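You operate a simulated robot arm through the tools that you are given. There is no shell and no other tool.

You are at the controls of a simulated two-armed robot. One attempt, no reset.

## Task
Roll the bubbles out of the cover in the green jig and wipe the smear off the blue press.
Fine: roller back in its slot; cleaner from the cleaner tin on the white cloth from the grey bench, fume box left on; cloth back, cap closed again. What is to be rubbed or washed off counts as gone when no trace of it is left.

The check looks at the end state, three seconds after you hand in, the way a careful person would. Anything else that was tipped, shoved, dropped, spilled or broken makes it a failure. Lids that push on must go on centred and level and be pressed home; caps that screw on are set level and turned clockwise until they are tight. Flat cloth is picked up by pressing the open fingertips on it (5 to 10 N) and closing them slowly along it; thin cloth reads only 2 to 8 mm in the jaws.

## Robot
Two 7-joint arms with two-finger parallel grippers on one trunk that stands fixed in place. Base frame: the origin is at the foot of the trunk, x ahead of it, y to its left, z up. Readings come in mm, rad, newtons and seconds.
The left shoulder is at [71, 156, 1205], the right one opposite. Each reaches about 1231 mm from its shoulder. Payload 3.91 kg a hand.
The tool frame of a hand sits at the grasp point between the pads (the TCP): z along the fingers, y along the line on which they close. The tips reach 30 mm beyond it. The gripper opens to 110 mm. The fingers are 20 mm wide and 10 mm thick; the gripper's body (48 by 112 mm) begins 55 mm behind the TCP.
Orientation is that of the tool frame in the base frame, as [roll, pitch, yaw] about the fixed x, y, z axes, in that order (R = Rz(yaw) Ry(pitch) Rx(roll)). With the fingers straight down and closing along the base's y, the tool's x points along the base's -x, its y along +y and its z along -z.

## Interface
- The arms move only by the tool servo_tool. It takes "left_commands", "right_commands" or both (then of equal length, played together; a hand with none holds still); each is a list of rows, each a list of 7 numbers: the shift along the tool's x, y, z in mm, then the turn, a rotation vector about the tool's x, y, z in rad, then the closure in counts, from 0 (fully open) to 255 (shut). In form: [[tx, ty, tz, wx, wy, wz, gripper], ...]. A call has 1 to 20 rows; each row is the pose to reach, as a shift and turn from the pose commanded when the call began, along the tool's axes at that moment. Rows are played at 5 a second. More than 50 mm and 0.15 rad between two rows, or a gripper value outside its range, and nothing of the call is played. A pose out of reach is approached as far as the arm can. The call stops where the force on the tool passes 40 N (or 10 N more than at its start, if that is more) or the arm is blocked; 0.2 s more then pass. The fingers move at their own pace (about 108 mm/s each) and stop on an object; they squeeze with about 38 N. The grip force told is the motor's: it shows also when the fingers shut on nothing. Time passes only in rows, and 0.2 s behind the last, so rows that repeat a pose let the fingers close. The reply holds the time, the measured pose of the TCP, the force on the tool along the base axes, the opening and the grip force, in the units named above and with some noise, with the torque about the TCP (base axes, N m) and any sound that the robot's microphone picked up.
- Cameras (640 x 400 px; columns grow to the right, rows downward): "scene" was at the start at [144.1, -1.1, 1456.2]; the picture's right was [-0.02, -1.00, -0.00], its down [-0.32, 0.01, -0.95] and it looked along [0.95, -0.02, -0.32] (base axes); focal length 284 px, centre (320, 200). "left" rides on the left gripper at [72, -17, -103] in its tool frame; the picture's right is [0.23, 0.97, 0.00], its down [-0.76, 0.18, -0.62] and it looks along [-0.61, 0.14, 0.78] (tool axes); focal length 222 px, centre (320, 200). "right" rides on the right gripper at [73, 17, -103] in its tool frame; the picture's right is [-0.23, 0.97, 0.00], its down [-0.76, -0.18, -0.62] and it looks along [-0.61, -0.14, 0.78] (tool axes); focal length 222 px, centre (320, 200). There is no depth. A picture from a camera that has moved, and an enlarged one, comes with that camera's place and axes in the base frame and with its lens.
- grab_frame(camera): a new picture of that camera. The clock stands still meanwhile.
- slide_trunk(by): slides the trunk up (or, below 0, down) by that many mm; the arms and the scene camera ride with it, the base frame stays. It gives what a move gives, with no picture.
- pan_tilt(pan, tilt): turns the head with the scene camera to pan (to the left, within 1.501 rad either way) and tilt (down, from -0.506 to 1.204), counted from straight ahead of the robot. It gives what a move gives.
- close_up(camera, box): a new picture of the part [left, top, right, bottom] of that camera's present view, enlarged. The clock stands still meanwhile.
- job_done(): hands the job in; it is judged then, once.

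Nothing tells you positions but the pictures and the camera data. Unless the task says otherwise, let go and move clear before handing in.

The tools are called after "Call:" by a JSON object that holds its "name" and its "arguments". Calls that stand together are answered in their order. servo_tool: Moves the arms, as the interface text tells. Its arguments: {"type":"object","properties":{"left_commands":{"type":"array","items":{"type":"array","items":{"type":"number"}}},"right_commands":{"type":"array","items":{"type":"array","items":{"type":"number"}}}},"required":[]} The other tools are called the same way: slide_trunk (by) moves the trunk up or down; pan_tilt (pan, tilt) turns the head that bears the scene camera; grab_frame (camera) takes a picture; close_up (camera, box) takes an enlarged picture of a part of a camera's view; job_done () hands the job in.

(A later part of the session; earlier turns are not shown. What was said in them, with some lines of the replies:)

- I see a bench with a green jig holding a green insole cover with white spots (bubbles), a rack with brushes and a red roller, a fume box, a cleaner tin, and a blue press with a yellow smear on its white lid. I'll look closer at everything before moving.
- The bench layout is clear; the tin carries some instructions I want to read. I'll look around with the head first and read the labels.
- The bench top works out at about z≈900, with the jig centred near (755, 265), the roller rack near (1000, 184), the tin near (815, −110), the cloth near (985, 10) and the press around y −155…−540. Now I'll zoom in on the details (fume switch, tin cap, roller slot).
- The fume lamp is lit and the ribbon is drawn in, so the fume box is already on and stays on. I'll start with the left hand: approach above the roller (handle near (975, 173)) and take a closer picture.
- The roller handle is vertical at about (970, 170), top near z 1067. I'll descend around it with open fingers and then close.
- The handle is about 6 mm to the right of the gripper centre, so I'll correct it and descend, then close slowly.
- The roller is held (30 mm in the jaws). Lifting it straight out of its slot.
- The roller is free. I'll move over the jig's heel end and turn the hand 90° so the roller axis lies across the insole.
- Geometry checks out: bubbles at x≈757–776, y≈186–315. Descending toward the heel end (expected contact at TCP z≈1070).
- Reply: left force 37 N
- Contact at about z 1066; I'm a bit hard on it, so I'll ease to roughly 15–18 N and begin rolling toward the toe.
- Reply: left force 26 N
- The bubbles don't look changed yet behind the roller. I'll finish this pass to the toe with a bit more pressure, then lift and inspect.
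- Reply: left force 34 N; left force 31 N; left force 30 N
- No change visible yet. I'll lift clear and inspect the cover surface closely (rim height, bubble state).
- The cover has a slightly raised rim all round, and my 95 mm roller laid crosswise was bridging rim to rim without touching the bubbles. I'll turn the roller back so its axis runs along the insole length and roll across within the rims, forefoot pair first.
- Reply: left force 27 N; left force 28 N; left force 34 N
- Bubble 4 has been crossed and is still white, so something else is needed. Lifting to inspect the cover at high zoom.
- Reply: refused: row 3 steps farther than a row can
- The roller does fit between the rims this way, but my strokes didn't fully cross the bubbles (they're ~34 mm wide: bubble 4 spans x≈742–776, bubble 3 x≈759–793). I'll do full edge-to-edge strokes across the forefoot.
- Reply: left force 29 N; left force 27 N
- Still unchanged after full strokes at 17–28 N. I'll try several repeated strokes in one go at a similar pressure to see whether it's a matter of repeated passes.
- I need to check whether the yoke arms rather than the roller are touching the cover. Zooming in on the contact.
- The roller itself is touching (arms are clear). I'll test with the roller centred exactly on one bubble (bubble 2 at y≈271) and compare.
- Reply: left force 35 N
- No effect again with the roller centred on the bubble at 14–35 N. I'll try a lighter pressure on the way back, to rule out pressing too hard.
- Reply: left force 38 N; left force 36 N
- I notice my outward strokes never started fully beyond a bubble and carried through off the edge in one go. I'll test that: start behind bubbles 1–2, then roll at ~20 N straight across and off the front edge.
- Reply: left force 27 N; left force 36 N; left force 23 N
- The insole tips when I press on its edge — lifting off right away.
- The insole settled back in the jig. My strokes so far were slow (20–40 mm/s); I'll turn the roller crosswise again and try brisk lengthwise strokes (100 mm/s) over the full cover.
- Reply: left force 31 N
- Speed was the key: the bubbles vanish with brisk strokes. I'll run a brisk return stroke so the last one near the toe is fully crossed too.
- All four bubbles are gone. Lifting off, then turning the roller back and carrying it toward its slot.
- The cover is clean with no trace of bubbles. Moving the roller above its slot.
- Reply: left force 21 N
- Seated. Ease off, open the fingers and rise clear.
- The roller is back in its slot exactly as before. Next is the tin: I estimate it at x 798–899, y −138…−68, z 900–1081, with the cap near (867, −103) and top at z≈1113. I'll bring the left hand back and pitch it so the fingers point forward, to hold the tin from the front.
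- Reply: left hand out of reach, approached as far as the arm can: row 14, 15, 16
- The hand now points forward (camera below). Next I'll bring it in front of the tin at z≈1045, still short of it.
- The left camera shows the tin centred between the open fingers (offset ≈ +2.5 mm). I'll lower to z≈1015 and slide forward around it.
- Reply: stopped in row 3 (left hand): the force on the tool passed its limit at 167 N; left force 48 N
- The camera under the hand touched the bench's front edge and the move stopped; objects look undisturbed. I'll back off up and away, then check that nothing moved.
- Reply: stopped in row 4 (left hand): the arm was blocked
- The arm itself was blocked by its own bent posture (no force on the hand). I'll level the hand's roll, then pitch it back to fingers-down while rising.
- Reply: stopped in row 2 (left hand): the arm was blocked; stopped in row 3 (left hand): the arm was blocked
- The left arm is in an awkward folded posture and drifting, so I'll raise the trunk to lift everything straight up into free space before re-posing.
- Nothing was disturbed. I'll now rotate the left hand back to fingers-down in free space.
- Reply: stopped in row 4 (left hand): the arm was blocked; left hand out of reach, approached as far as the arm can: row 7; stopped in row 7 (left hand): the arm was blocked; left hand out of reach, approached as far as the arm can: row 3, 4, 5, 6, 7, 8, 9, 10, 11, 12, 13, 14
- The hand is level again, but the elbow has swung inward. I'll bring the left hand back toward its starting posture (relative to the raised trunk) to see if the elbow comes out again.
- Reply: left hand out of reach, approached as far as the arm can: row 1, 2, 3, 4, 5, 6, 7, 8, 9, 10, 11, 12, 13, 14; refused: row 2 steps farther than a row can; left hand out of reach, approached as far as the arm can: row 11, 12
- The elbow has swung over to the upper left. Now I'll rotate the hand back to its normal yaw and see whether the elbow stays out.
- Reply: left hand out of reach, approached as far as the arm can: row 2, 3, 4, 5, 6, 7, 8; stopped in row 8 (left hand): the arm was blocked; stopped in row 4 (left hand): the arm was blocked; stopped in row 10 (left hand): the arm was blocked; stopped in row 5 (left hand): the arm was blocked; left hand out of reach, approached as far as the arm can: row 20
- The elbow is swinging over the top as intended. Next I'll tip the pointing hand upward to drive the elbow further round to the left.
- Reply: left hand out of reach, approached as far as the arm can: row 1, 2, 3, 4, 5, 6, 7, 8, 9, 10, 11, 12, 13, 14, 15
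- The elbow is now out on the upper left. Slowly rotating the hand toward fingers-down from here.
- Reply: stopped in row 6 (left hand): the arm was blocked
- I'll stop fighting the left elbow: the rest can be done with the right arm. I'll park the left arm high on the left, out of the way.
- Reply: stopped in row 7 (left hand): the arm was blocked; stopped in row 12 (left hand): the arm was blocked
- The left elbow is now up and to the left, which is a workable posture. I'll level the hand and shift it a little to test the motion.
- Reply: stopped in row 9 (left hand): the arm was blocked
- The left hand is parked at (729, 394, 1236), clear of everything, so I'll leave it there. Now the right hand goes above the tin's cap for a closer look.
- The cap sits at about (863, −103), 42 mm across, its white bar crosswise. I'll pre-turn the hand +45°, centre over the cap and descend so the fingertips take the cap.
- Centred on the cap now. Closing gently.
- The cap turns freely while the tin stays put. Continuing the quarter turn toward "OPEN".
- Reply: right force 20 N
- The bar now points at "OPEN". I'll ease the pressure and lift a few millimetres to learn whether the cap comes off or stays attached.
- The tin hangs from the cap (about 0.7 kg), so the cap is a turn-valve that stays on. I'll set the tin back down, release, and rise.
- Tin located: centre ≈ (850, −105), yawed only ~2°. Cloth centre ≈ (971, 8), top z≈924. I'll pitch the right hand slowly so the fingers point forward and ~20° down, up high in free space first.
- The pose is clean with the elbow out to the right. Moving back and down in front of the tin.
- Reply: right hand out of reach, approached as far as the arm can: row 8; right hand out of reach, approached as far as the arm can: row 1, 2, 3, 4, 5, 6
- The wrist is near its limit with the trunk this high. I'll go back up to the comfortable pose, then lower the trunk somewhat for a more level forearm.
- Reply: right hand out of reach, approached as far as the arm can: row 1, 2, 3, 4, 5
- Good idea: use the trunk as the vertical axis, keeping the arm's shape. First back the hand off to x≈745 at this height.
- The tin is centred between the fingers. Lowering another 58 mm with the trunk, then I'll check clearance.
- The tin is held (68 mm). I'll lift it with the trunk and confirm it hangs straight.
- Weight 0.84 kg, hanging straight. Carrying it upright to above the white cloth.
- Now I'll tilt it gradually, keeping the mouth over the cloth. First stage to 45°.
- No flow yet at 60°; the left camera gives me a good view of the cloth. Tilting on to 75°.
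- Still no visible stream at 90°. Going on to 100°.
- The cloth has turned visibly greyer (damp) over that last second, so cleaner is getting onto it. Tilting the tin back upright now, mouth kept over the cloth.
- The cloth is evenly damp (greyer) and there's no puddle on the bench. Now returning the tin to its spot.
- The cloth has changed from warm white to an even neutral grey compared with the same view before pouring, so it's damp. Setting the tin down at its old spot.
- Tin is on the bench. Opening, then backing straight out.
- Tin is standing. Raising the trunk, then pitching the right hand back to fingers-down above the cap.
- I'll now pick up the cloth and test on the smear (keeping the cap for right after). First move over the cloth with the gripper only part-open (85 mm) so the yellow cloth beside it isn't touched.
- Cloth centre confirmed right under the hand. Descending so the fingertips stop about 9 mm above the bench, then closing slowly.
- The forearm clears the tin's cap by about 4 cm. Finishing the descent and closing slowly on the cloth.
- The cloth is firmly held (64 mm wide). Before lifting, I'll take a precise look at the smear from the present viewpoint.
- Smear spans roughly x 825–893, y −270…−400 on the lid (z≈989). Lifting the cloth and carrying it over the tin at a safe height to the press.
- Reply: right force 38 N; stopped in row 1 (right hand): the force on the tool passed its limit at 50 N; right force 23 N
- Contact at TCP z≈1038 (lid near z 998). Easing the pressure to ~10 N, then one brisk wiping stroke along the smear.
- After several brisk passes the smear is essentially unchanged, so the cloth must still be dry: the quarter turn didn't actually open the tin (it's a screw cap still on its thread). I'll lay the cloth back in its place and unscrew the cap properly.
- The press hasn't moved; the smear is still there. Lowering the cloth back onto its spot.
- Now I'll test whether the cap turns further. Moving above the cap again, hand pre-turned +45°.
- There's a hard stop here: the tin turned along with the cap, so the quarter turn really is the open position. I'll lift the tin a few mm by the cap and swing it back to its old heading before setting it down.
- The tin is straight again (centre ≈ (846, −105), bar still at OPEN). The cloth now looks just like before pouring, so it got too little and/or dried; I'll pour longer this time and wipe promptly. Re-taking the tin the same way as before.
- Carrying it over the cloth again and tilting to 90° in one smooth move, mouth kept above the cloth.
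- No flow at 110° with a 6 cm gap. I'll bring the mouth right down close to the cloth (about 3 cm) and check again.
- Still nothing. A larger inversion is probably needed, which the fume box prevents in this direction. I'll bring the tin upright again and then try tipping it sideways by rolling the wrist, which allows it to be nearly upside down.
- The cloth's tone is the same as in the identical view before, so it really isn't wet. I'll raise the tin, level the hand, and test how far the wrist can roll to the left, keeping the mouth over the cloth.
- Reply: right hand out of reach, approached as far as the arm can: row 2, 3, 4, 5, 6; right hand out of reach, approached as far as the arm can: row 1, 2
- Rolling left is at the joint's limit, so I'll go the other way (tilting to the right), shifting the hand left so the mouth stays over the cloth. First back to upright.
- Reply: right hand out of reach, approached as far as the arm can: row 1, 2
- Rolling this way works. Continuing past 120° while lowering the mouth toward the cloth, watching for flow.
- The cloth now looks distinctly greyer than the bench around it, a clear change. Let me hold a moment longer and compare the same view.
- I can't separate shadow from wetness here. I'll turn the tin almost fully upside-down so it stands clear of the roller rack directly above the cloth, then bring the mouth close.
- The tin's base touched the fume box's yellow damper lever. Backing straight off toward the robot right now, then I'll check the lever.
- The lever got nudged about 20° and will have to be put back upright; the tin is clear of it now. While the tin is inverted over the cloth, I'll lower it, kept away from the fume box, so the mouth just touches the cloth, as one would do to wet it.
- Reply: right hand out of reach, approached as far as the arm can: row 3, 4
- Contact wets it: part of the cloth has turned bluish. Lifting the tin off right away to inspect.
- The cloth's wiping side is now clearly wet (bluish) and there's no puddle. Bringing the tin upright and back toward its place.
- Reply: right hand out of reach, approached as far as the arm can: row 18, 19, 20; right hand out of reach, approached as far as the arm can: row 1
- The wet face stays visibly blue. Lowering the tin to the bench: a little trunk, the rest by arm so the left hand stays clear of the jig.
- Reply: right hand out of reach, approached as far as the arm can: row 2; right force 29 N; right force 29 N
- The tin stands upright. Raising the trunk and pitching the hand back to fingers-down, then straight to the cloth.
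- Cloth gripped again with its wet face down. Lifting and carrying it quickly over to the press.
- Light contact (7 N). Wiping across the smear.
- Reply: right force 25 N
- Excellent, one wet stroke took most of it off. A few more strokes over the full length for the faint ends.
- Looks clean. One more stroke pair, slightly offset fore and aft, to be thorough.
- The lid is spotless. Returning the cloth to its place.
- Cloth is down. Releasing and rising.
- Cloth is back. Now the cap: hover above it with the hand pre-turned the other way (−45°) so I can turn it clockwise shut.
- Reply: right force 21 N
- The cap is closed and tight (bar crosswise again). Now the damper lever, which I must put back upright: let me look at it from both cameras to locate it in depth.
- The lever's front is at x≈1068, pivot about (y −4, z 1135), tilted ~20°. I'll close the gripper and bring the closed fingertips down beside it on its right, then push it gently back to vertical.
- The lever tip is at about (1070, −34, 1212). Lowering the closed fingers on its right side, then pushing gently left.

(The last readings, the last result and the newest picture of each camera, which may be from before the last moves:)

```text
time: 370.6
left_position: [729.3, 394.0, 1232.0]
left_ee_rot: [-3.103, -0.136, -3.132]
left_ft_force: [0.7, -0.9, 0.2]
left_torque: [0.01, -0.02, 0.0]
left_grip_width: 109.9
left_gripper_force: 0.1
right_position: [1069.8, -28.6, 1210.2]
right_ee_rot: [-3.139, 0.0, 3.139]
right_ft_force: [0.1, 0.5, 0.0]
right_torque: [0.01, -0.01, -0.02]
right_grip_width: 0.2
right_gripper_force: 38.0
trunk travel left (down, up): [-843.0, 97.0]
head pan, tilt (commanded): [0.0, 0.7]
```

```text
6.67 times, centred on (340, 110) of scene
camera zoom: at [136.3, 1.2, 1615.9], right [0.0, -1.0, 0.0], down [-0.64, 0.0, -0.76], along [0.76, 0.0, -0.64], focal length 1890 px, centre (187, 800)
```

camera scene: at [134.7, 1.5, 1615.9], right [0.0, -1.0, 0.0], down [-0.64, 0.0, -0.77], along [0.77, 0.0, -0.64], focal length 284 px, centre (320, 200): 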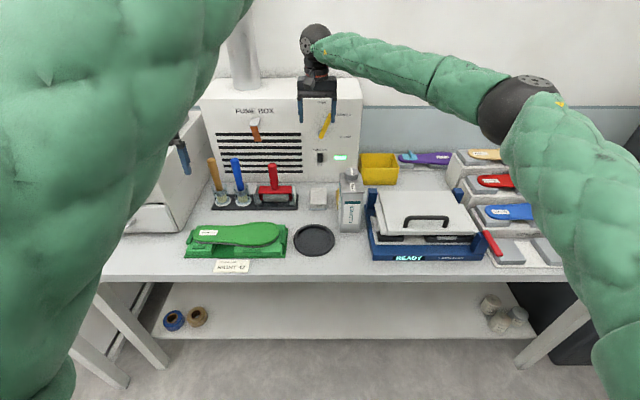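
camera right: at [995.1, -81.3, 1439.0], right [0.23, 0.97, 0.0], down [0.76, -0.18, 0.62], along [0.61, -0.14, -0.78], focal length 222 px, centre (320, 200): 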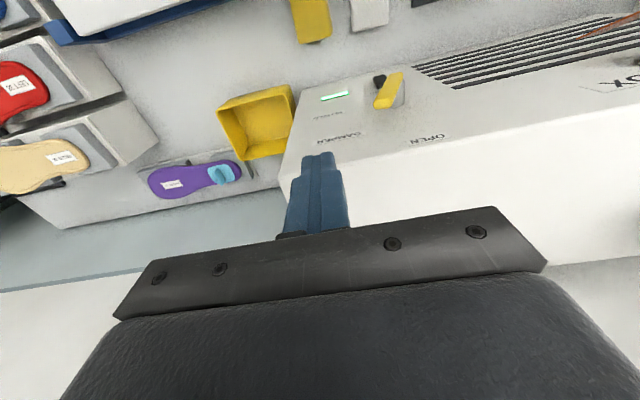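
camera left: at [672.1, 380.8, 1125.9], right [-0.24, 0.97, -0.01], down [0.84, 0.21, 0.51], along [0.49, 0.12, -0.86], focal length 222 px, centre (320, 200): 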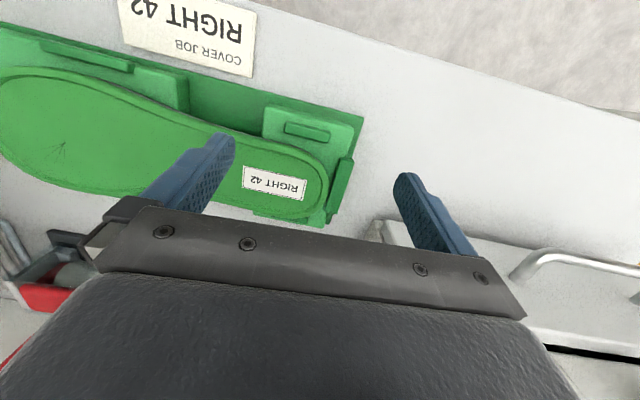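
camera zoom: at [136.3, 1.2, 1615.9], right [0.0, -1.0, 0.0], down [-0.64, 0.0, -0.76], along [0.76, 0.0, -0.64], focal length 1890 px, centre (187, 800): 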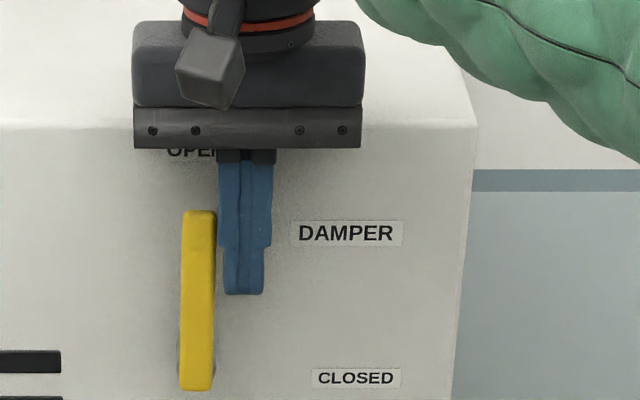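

Call:
{"name": "servo_tool", "arguments": {"right_commands": [[0, 1.2, 0, 0, 0, 0, 255], [0, 2.2, 0, 0, 0, 0, 255]]}}

Call:
{"name": "close_up", "arguments": {"camera": "scene", "box": [310, 80, 370, 140]}}

```text
time: 371.2
left_position: [730.6, 392.5, 1231.9]
left_ee_rot: [-3.103, -0.137, -3.133]
left_ft_force: [0.8, -1.1, 0.7]
left_torque: [0.03, -0.02, -0.01]
left_grip_width: 110.1
left_gripper_force: 0.1
right_position: [1068.5, -27.7, 1211.0]
right_ee_rot: [-3.141, 0.0, 3.141]
right_ft_force: [0.1, -1.7, 2.1]
right_torque: [0.04, 0.01, 0.0]
right_grip_width: 0.0
right_gripper_force: 37.5
trunk travel left (down, up): [-843.0, 97.0]
head pan, tilt (commanded): [0.0, 0.7]
```

```text
6.67 times, centred on (340, 110) of scene
camera zoom: at [136.3, 0.8, 1615.9], right [0.0, -1.0, 0.0], down [-0.64, 0.0, -0.76], along [0.76, 0.0, -0.64], focal length 1890 px, centre (187, 800)
```

zoom: 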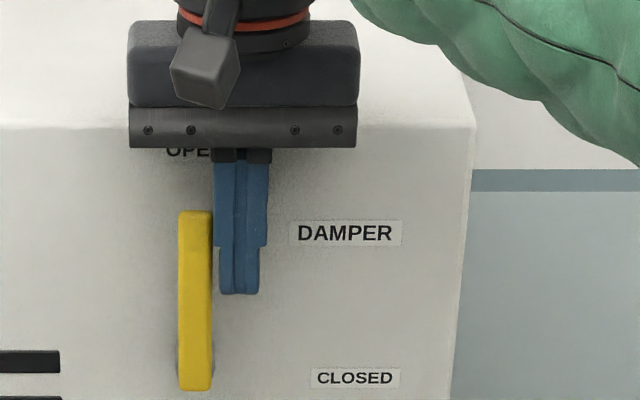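

The lever is vertical again, as at the start. Backing the hand away to the right, up and out.

Call:
{"name": "servo_tool", "arguments": {"right_commands": [[0, -10, 0, 0, 0, 0, 255], [0, -35, 0, 0, 0, 0, 255], [0, -60, -20, 0, 0, 0, 255], [0, -70, -60, 0, 0, 0, 255], [0, -70, -105, 0, 0, 0, 255], [20, -75, -140, 0, 0, 0, 200], [55, -95, -160, 0, 0, 0, 100], [95, -115, -175, 0, 0, 0, 0], [135, -140, -185, 0, 0, 0, 0], [175, -165, -195, 0, 0, 0, 0], [215, -190, -200, 0, 0, 0, 0], [255, -215, -205, 0, 0, 0, 0], [295, -240, -210, 0, 0, 0, 0], [335, -265, -215, 0, 0, 0, 0]]}}

Call:
{"name": "grab_frame", "arguments": {"camera": "scene"}}

Call:
{"name": "close_up", "arguments": {"camera": "scene", "box": [190, 80, 400, 210]}}

Call:
{"name": "close_up", "arguments": {"camera": "scene", "box": [170, 180, 400, 290]}}

Call:
{"name": "close_up", "arguments": {"camera": "scene", "box": [300, 130, 520, 270]}}

```text
time: 374.2
left_position: [728.0, 392.9, 1232.7]
left_ee_rot: [-3.104, -0.135, -3.132]
left_ft_force: [0.6, 0.5, -0.2]
left_torque: [0.01, 0.01, 0.02]
left_grip_width: 110.1
left_gripper_force: 0.2
right_position: [733.0, -291.7, 1429.2]
right_ee_rot: [-3.14, 0.003, -3.14]
right_ft_force: [0.1, 0.0, -0.4]
right_torque: [0.01, -0.03, 0.0]
right_grip_width: 110.1
right_gripper_force: 0.1
trunk travel left (down, up): [-843.0, 97.0]
head pan, tilt (commanded): [0.0, 0.7]
```

```text
taken
camera scene: at [134.0, -0.7, 1616.1], right [0.0, -1.0, 0.0], down [-0.64, 0.0, -0.77], along [0.77, 0.0, -0.64], focal length 284 px, centre (320, 200)
```

scene: 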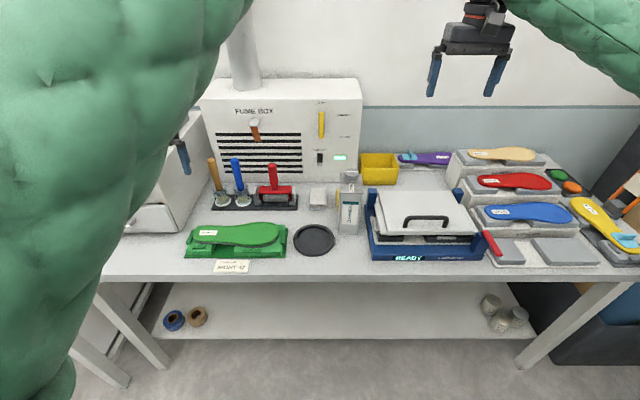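

```text
3.05 times, centred on (295, 145) of scene
camera zoom: at [134.0, -0.7, 1616.1], right [0.0, -1.0, 0.0], down [-0.64, 0.0, -0.77], along [0.77, 0.0, -0.64], focal length 864 px, centre (396, 368)
```

zoom: 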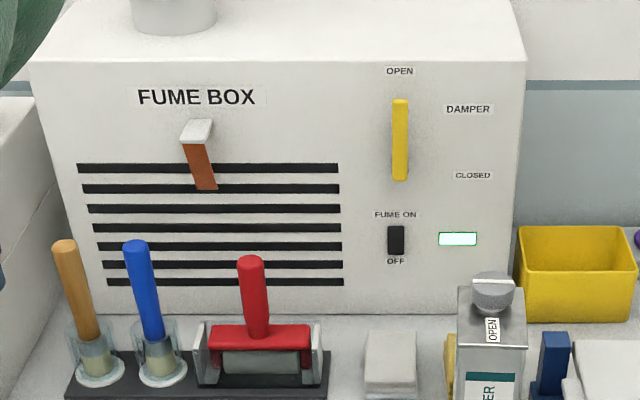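

```text
2.78 times, centred on (285, 235) of scene
camera zoom: at [134.0, -0.7, 1616.1], right [0.0, -1.0, 0.0], down [-0.64, 0.0, -0.77], along [0.77, 0.0, -0.64], focal length 789 px, centre (417, 103)
```

zoom: 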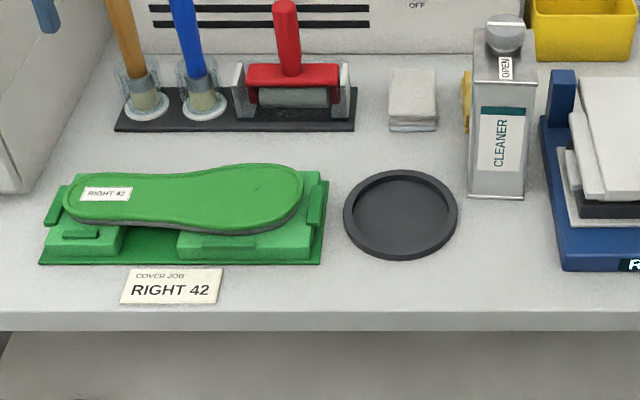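

```text
2.86 times, centred on (410, 200) of scene
camera zoom: at [134.0, -0.7, 1616.1], right [0.0, -1.0, 0.0], down [-0.64, 0.0, -0.77], along [0.77, 0.0, -0.64], focal length 810 px, centre (63, 200)
```

zoom: 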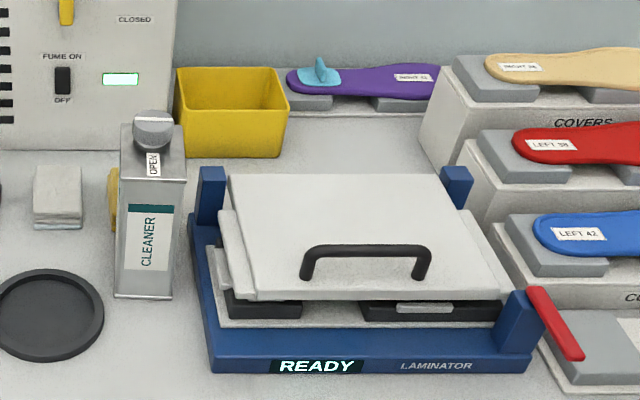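

Everything looks in place. A final close check of the cap, the lid surface and the cover.

Call:
{"name": "close_up", "arguments": {"camera": "scene", "box": [325, 160, 385, 240]}}

Call:
{"name": "close_up", "arguments": {"camera": "right", "box": [150, 0, 470, 200]}}

Call:
{"name": "close_up", "arguments": {"camera": "scene", "box": [180, 215, 295, 280]}}

Call:
{"name": "close_up", "arguments": {"camera": "scene", "box": [370, 180, 480, 260]}}

Call:
{"name": "close_up", "arguments": {"camera": "scene", "box": [290, 170, 350, 220]}}

```text
5.00 times, centred on (355, 200) of scene
camera zoom: at [134.0, -0.7, 1616.1], right [0.0, -1.0, 0.0], down [-0.64, 0.0, -0.77], along [0.77, 0.0, -0.64], focal length 1418 px, centre (145, 200)
```

zoom: 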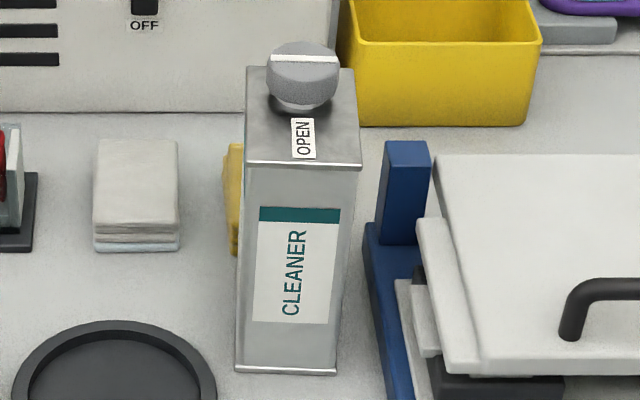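

```text
2.00 times, centred on (310, 100) of right
camera zoom: at [659.6, -275.5, 1532.2], right [0.23, 0.97, 0.0], down [0.76, -0.18, 0.62], along [0.61, -0.14, -0.78], focal length 444 px, centre (340, 400)
```

zoom: 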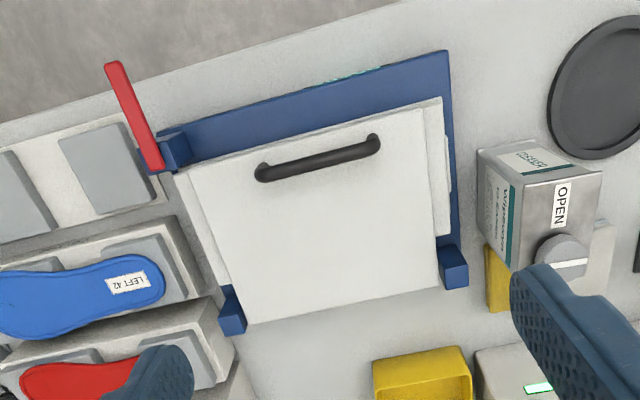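

```text
5.57 times, centred on (238, 248) of scene
camera zoom: at [134.0, -0.7, 1616.1], right [0.0, -1.0, 0.0], down [-0.64, 0.0, -0.77], along [0.77, 0.0, -0.64], focal length 1578 px, centre (779, -64)
```

zoom: 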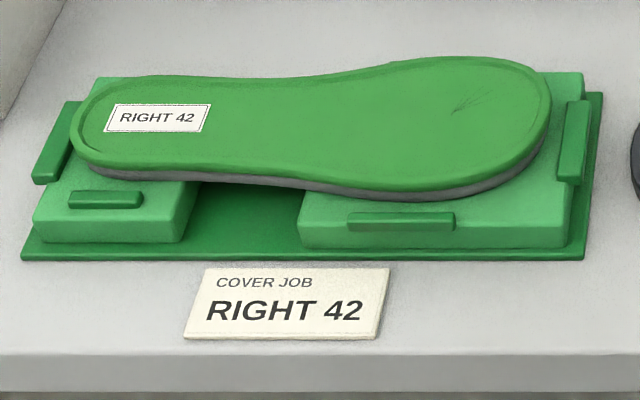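

```text
5.00 times, centred on (425, 220) of scene
camera zoom: at [134.0, -0.7, 1616.1], right [0.0, -1.0, 0.0], down [-0.64, 0.0, -0.77], along [0.77, 0.0, -0.64], focal length 1418 px, centre (-205, 100)
```

zoom: 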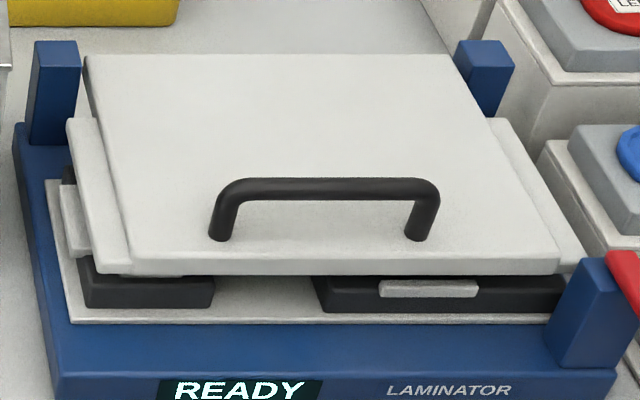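

```text
8.00 times, centred on (320, 195) of scene
camera zoom: at [134.0, -0.7, 1616.1], right [0.0, -1.0, 0.0], down [-0.64, 0.0, -0.77], along [0.77, 0.0, -0.64], focal length 2268 px, centre (320, 240)
```

zoom: 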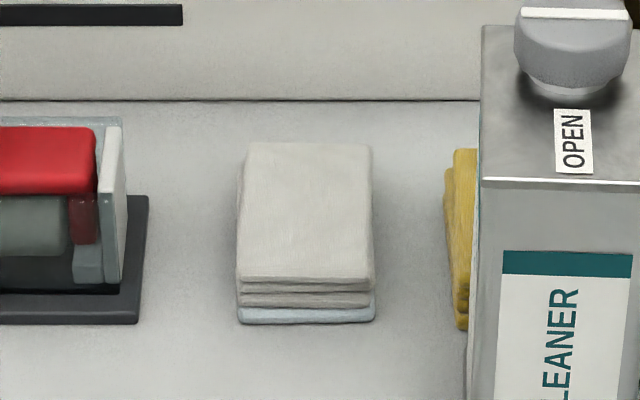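

One thing to double-check: the faint fan of lines on the cover. I'll see whether the other covers of the same make show the same mark.

Call:
{"name": "close_up", "arguments": {"camera": "scene", "box": [480, 195, 580, 235]}}

Call:
{"name": "close_up", "arguments": {"camera": "scene", "box": [470, 165, 560, 200]}}

Call:
{"name": "close_up", "arguments": {"camera": "right", "box": [150, 120, 240, 170]}}

Call:
{"name": "close_up", "arguments": {"camera": "scene", "box": [245, 220, 290, 250]}}

```text
6.40 times, centred on (530, 215) of scene
camera zoom: at [134.0, -0.7, 1616.1], right [0.0, -1.0, 0.0], down [-0.64, 0.0, -0.77], along [0.77, 0.0, -0.64], focal length 1815 px, centre (-1024, 104)
```

zoom: 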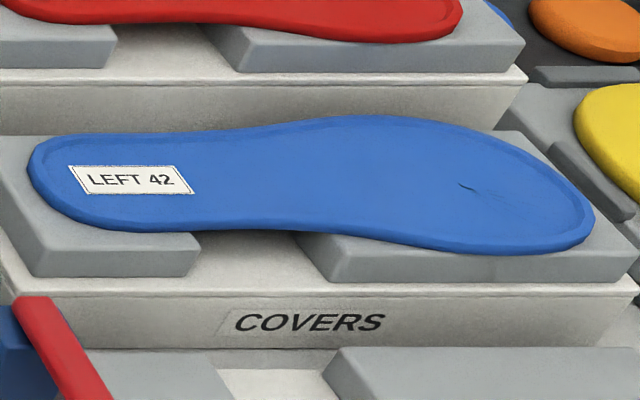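

```text
7.11 times, centred on (515, 182) of scene
camera zoom: at [134.0, -0.7, 1616.1], right [0.0, -1.0, 0.0], down [-0.64, 0.0, -0.77], along [0.77, 0.0, -0.64], focal length 2016 px, centre (-1067, 324)
```

zoom: 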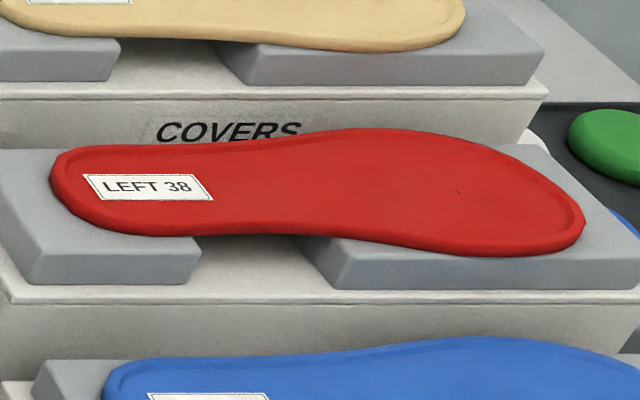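

```text
7.11 times, centred on (195, 145) of right
camera zoom: at [659.6, -275.5, 1532.2], right [0.23, 0.97, 0.0], down [0.76, -0.18, 0.62], along [0.61, -0.14, -0.78], focal length 1580 px, centre (1209, 591)
```

zoom: 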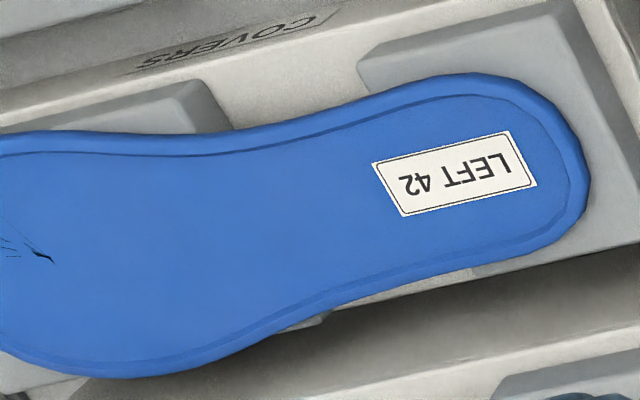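

```text
13.33 times, centred on (268, 235) of scene
camera zoom: at [134.0, -0.7, 1616.1], right [0.0, -1.0, 0.0], down [-0.64, 0.0, -0.77], along [0.77, 0.0, -0.64], focal length 3781 px, centre (1020, -267)
```

zoom: 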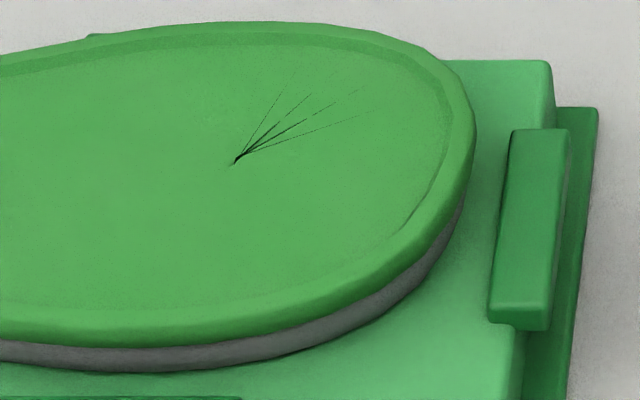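

The untouched blue and red covers have the same faint mark in the same place, so it belongs to the covers and isn't something I did. What I can see now:
- **Cover:** no bubbles left.
- **Roller:** back in its slot.
- **Press lid:** no trace of the smear.
- **Cloth:** back in its place.
- **Tin:** closed tight and standing at its spot.
- **Fume box:** still on. I had nudged its damper lever and pushed it back upright.
- **Hands:** both empty and clear.

Handing in.

Call:
{"name": "job_done", "arguments": {}}

```text
The job is handed in.
```

I've handed the job in: the bubbles are rolled out of the cover and the smear is off the press lid. In the last close-ups I could see no trace of either.

- **Roller:** it is back in its slot, a couple of millimetres from where it started.
- **Cloth:** it is back on its spot on the bench, with the underside still damp from the cleaner. I saw no spilled cleaner.
- **Tin:** the cap is turned clockwise until tight. The tin stands about 5 mm from where it was and is turned about 3 degrees.
- **Fume box:** it is still on. While tipping the tin I knocked its damper lever about 20 degrees, then pushed it back upright.
- **Insole:** it tipped once while I was rolling and settled back in the jig, about 2 mm from where it was.
- **Bench:** the left hand hit the bench front edge hard once (167 N). Nothing moved that I could see.

The faint fan of lines on the green cover is not damage. The untouched blue and red covers show the same kind of mark in the same place.
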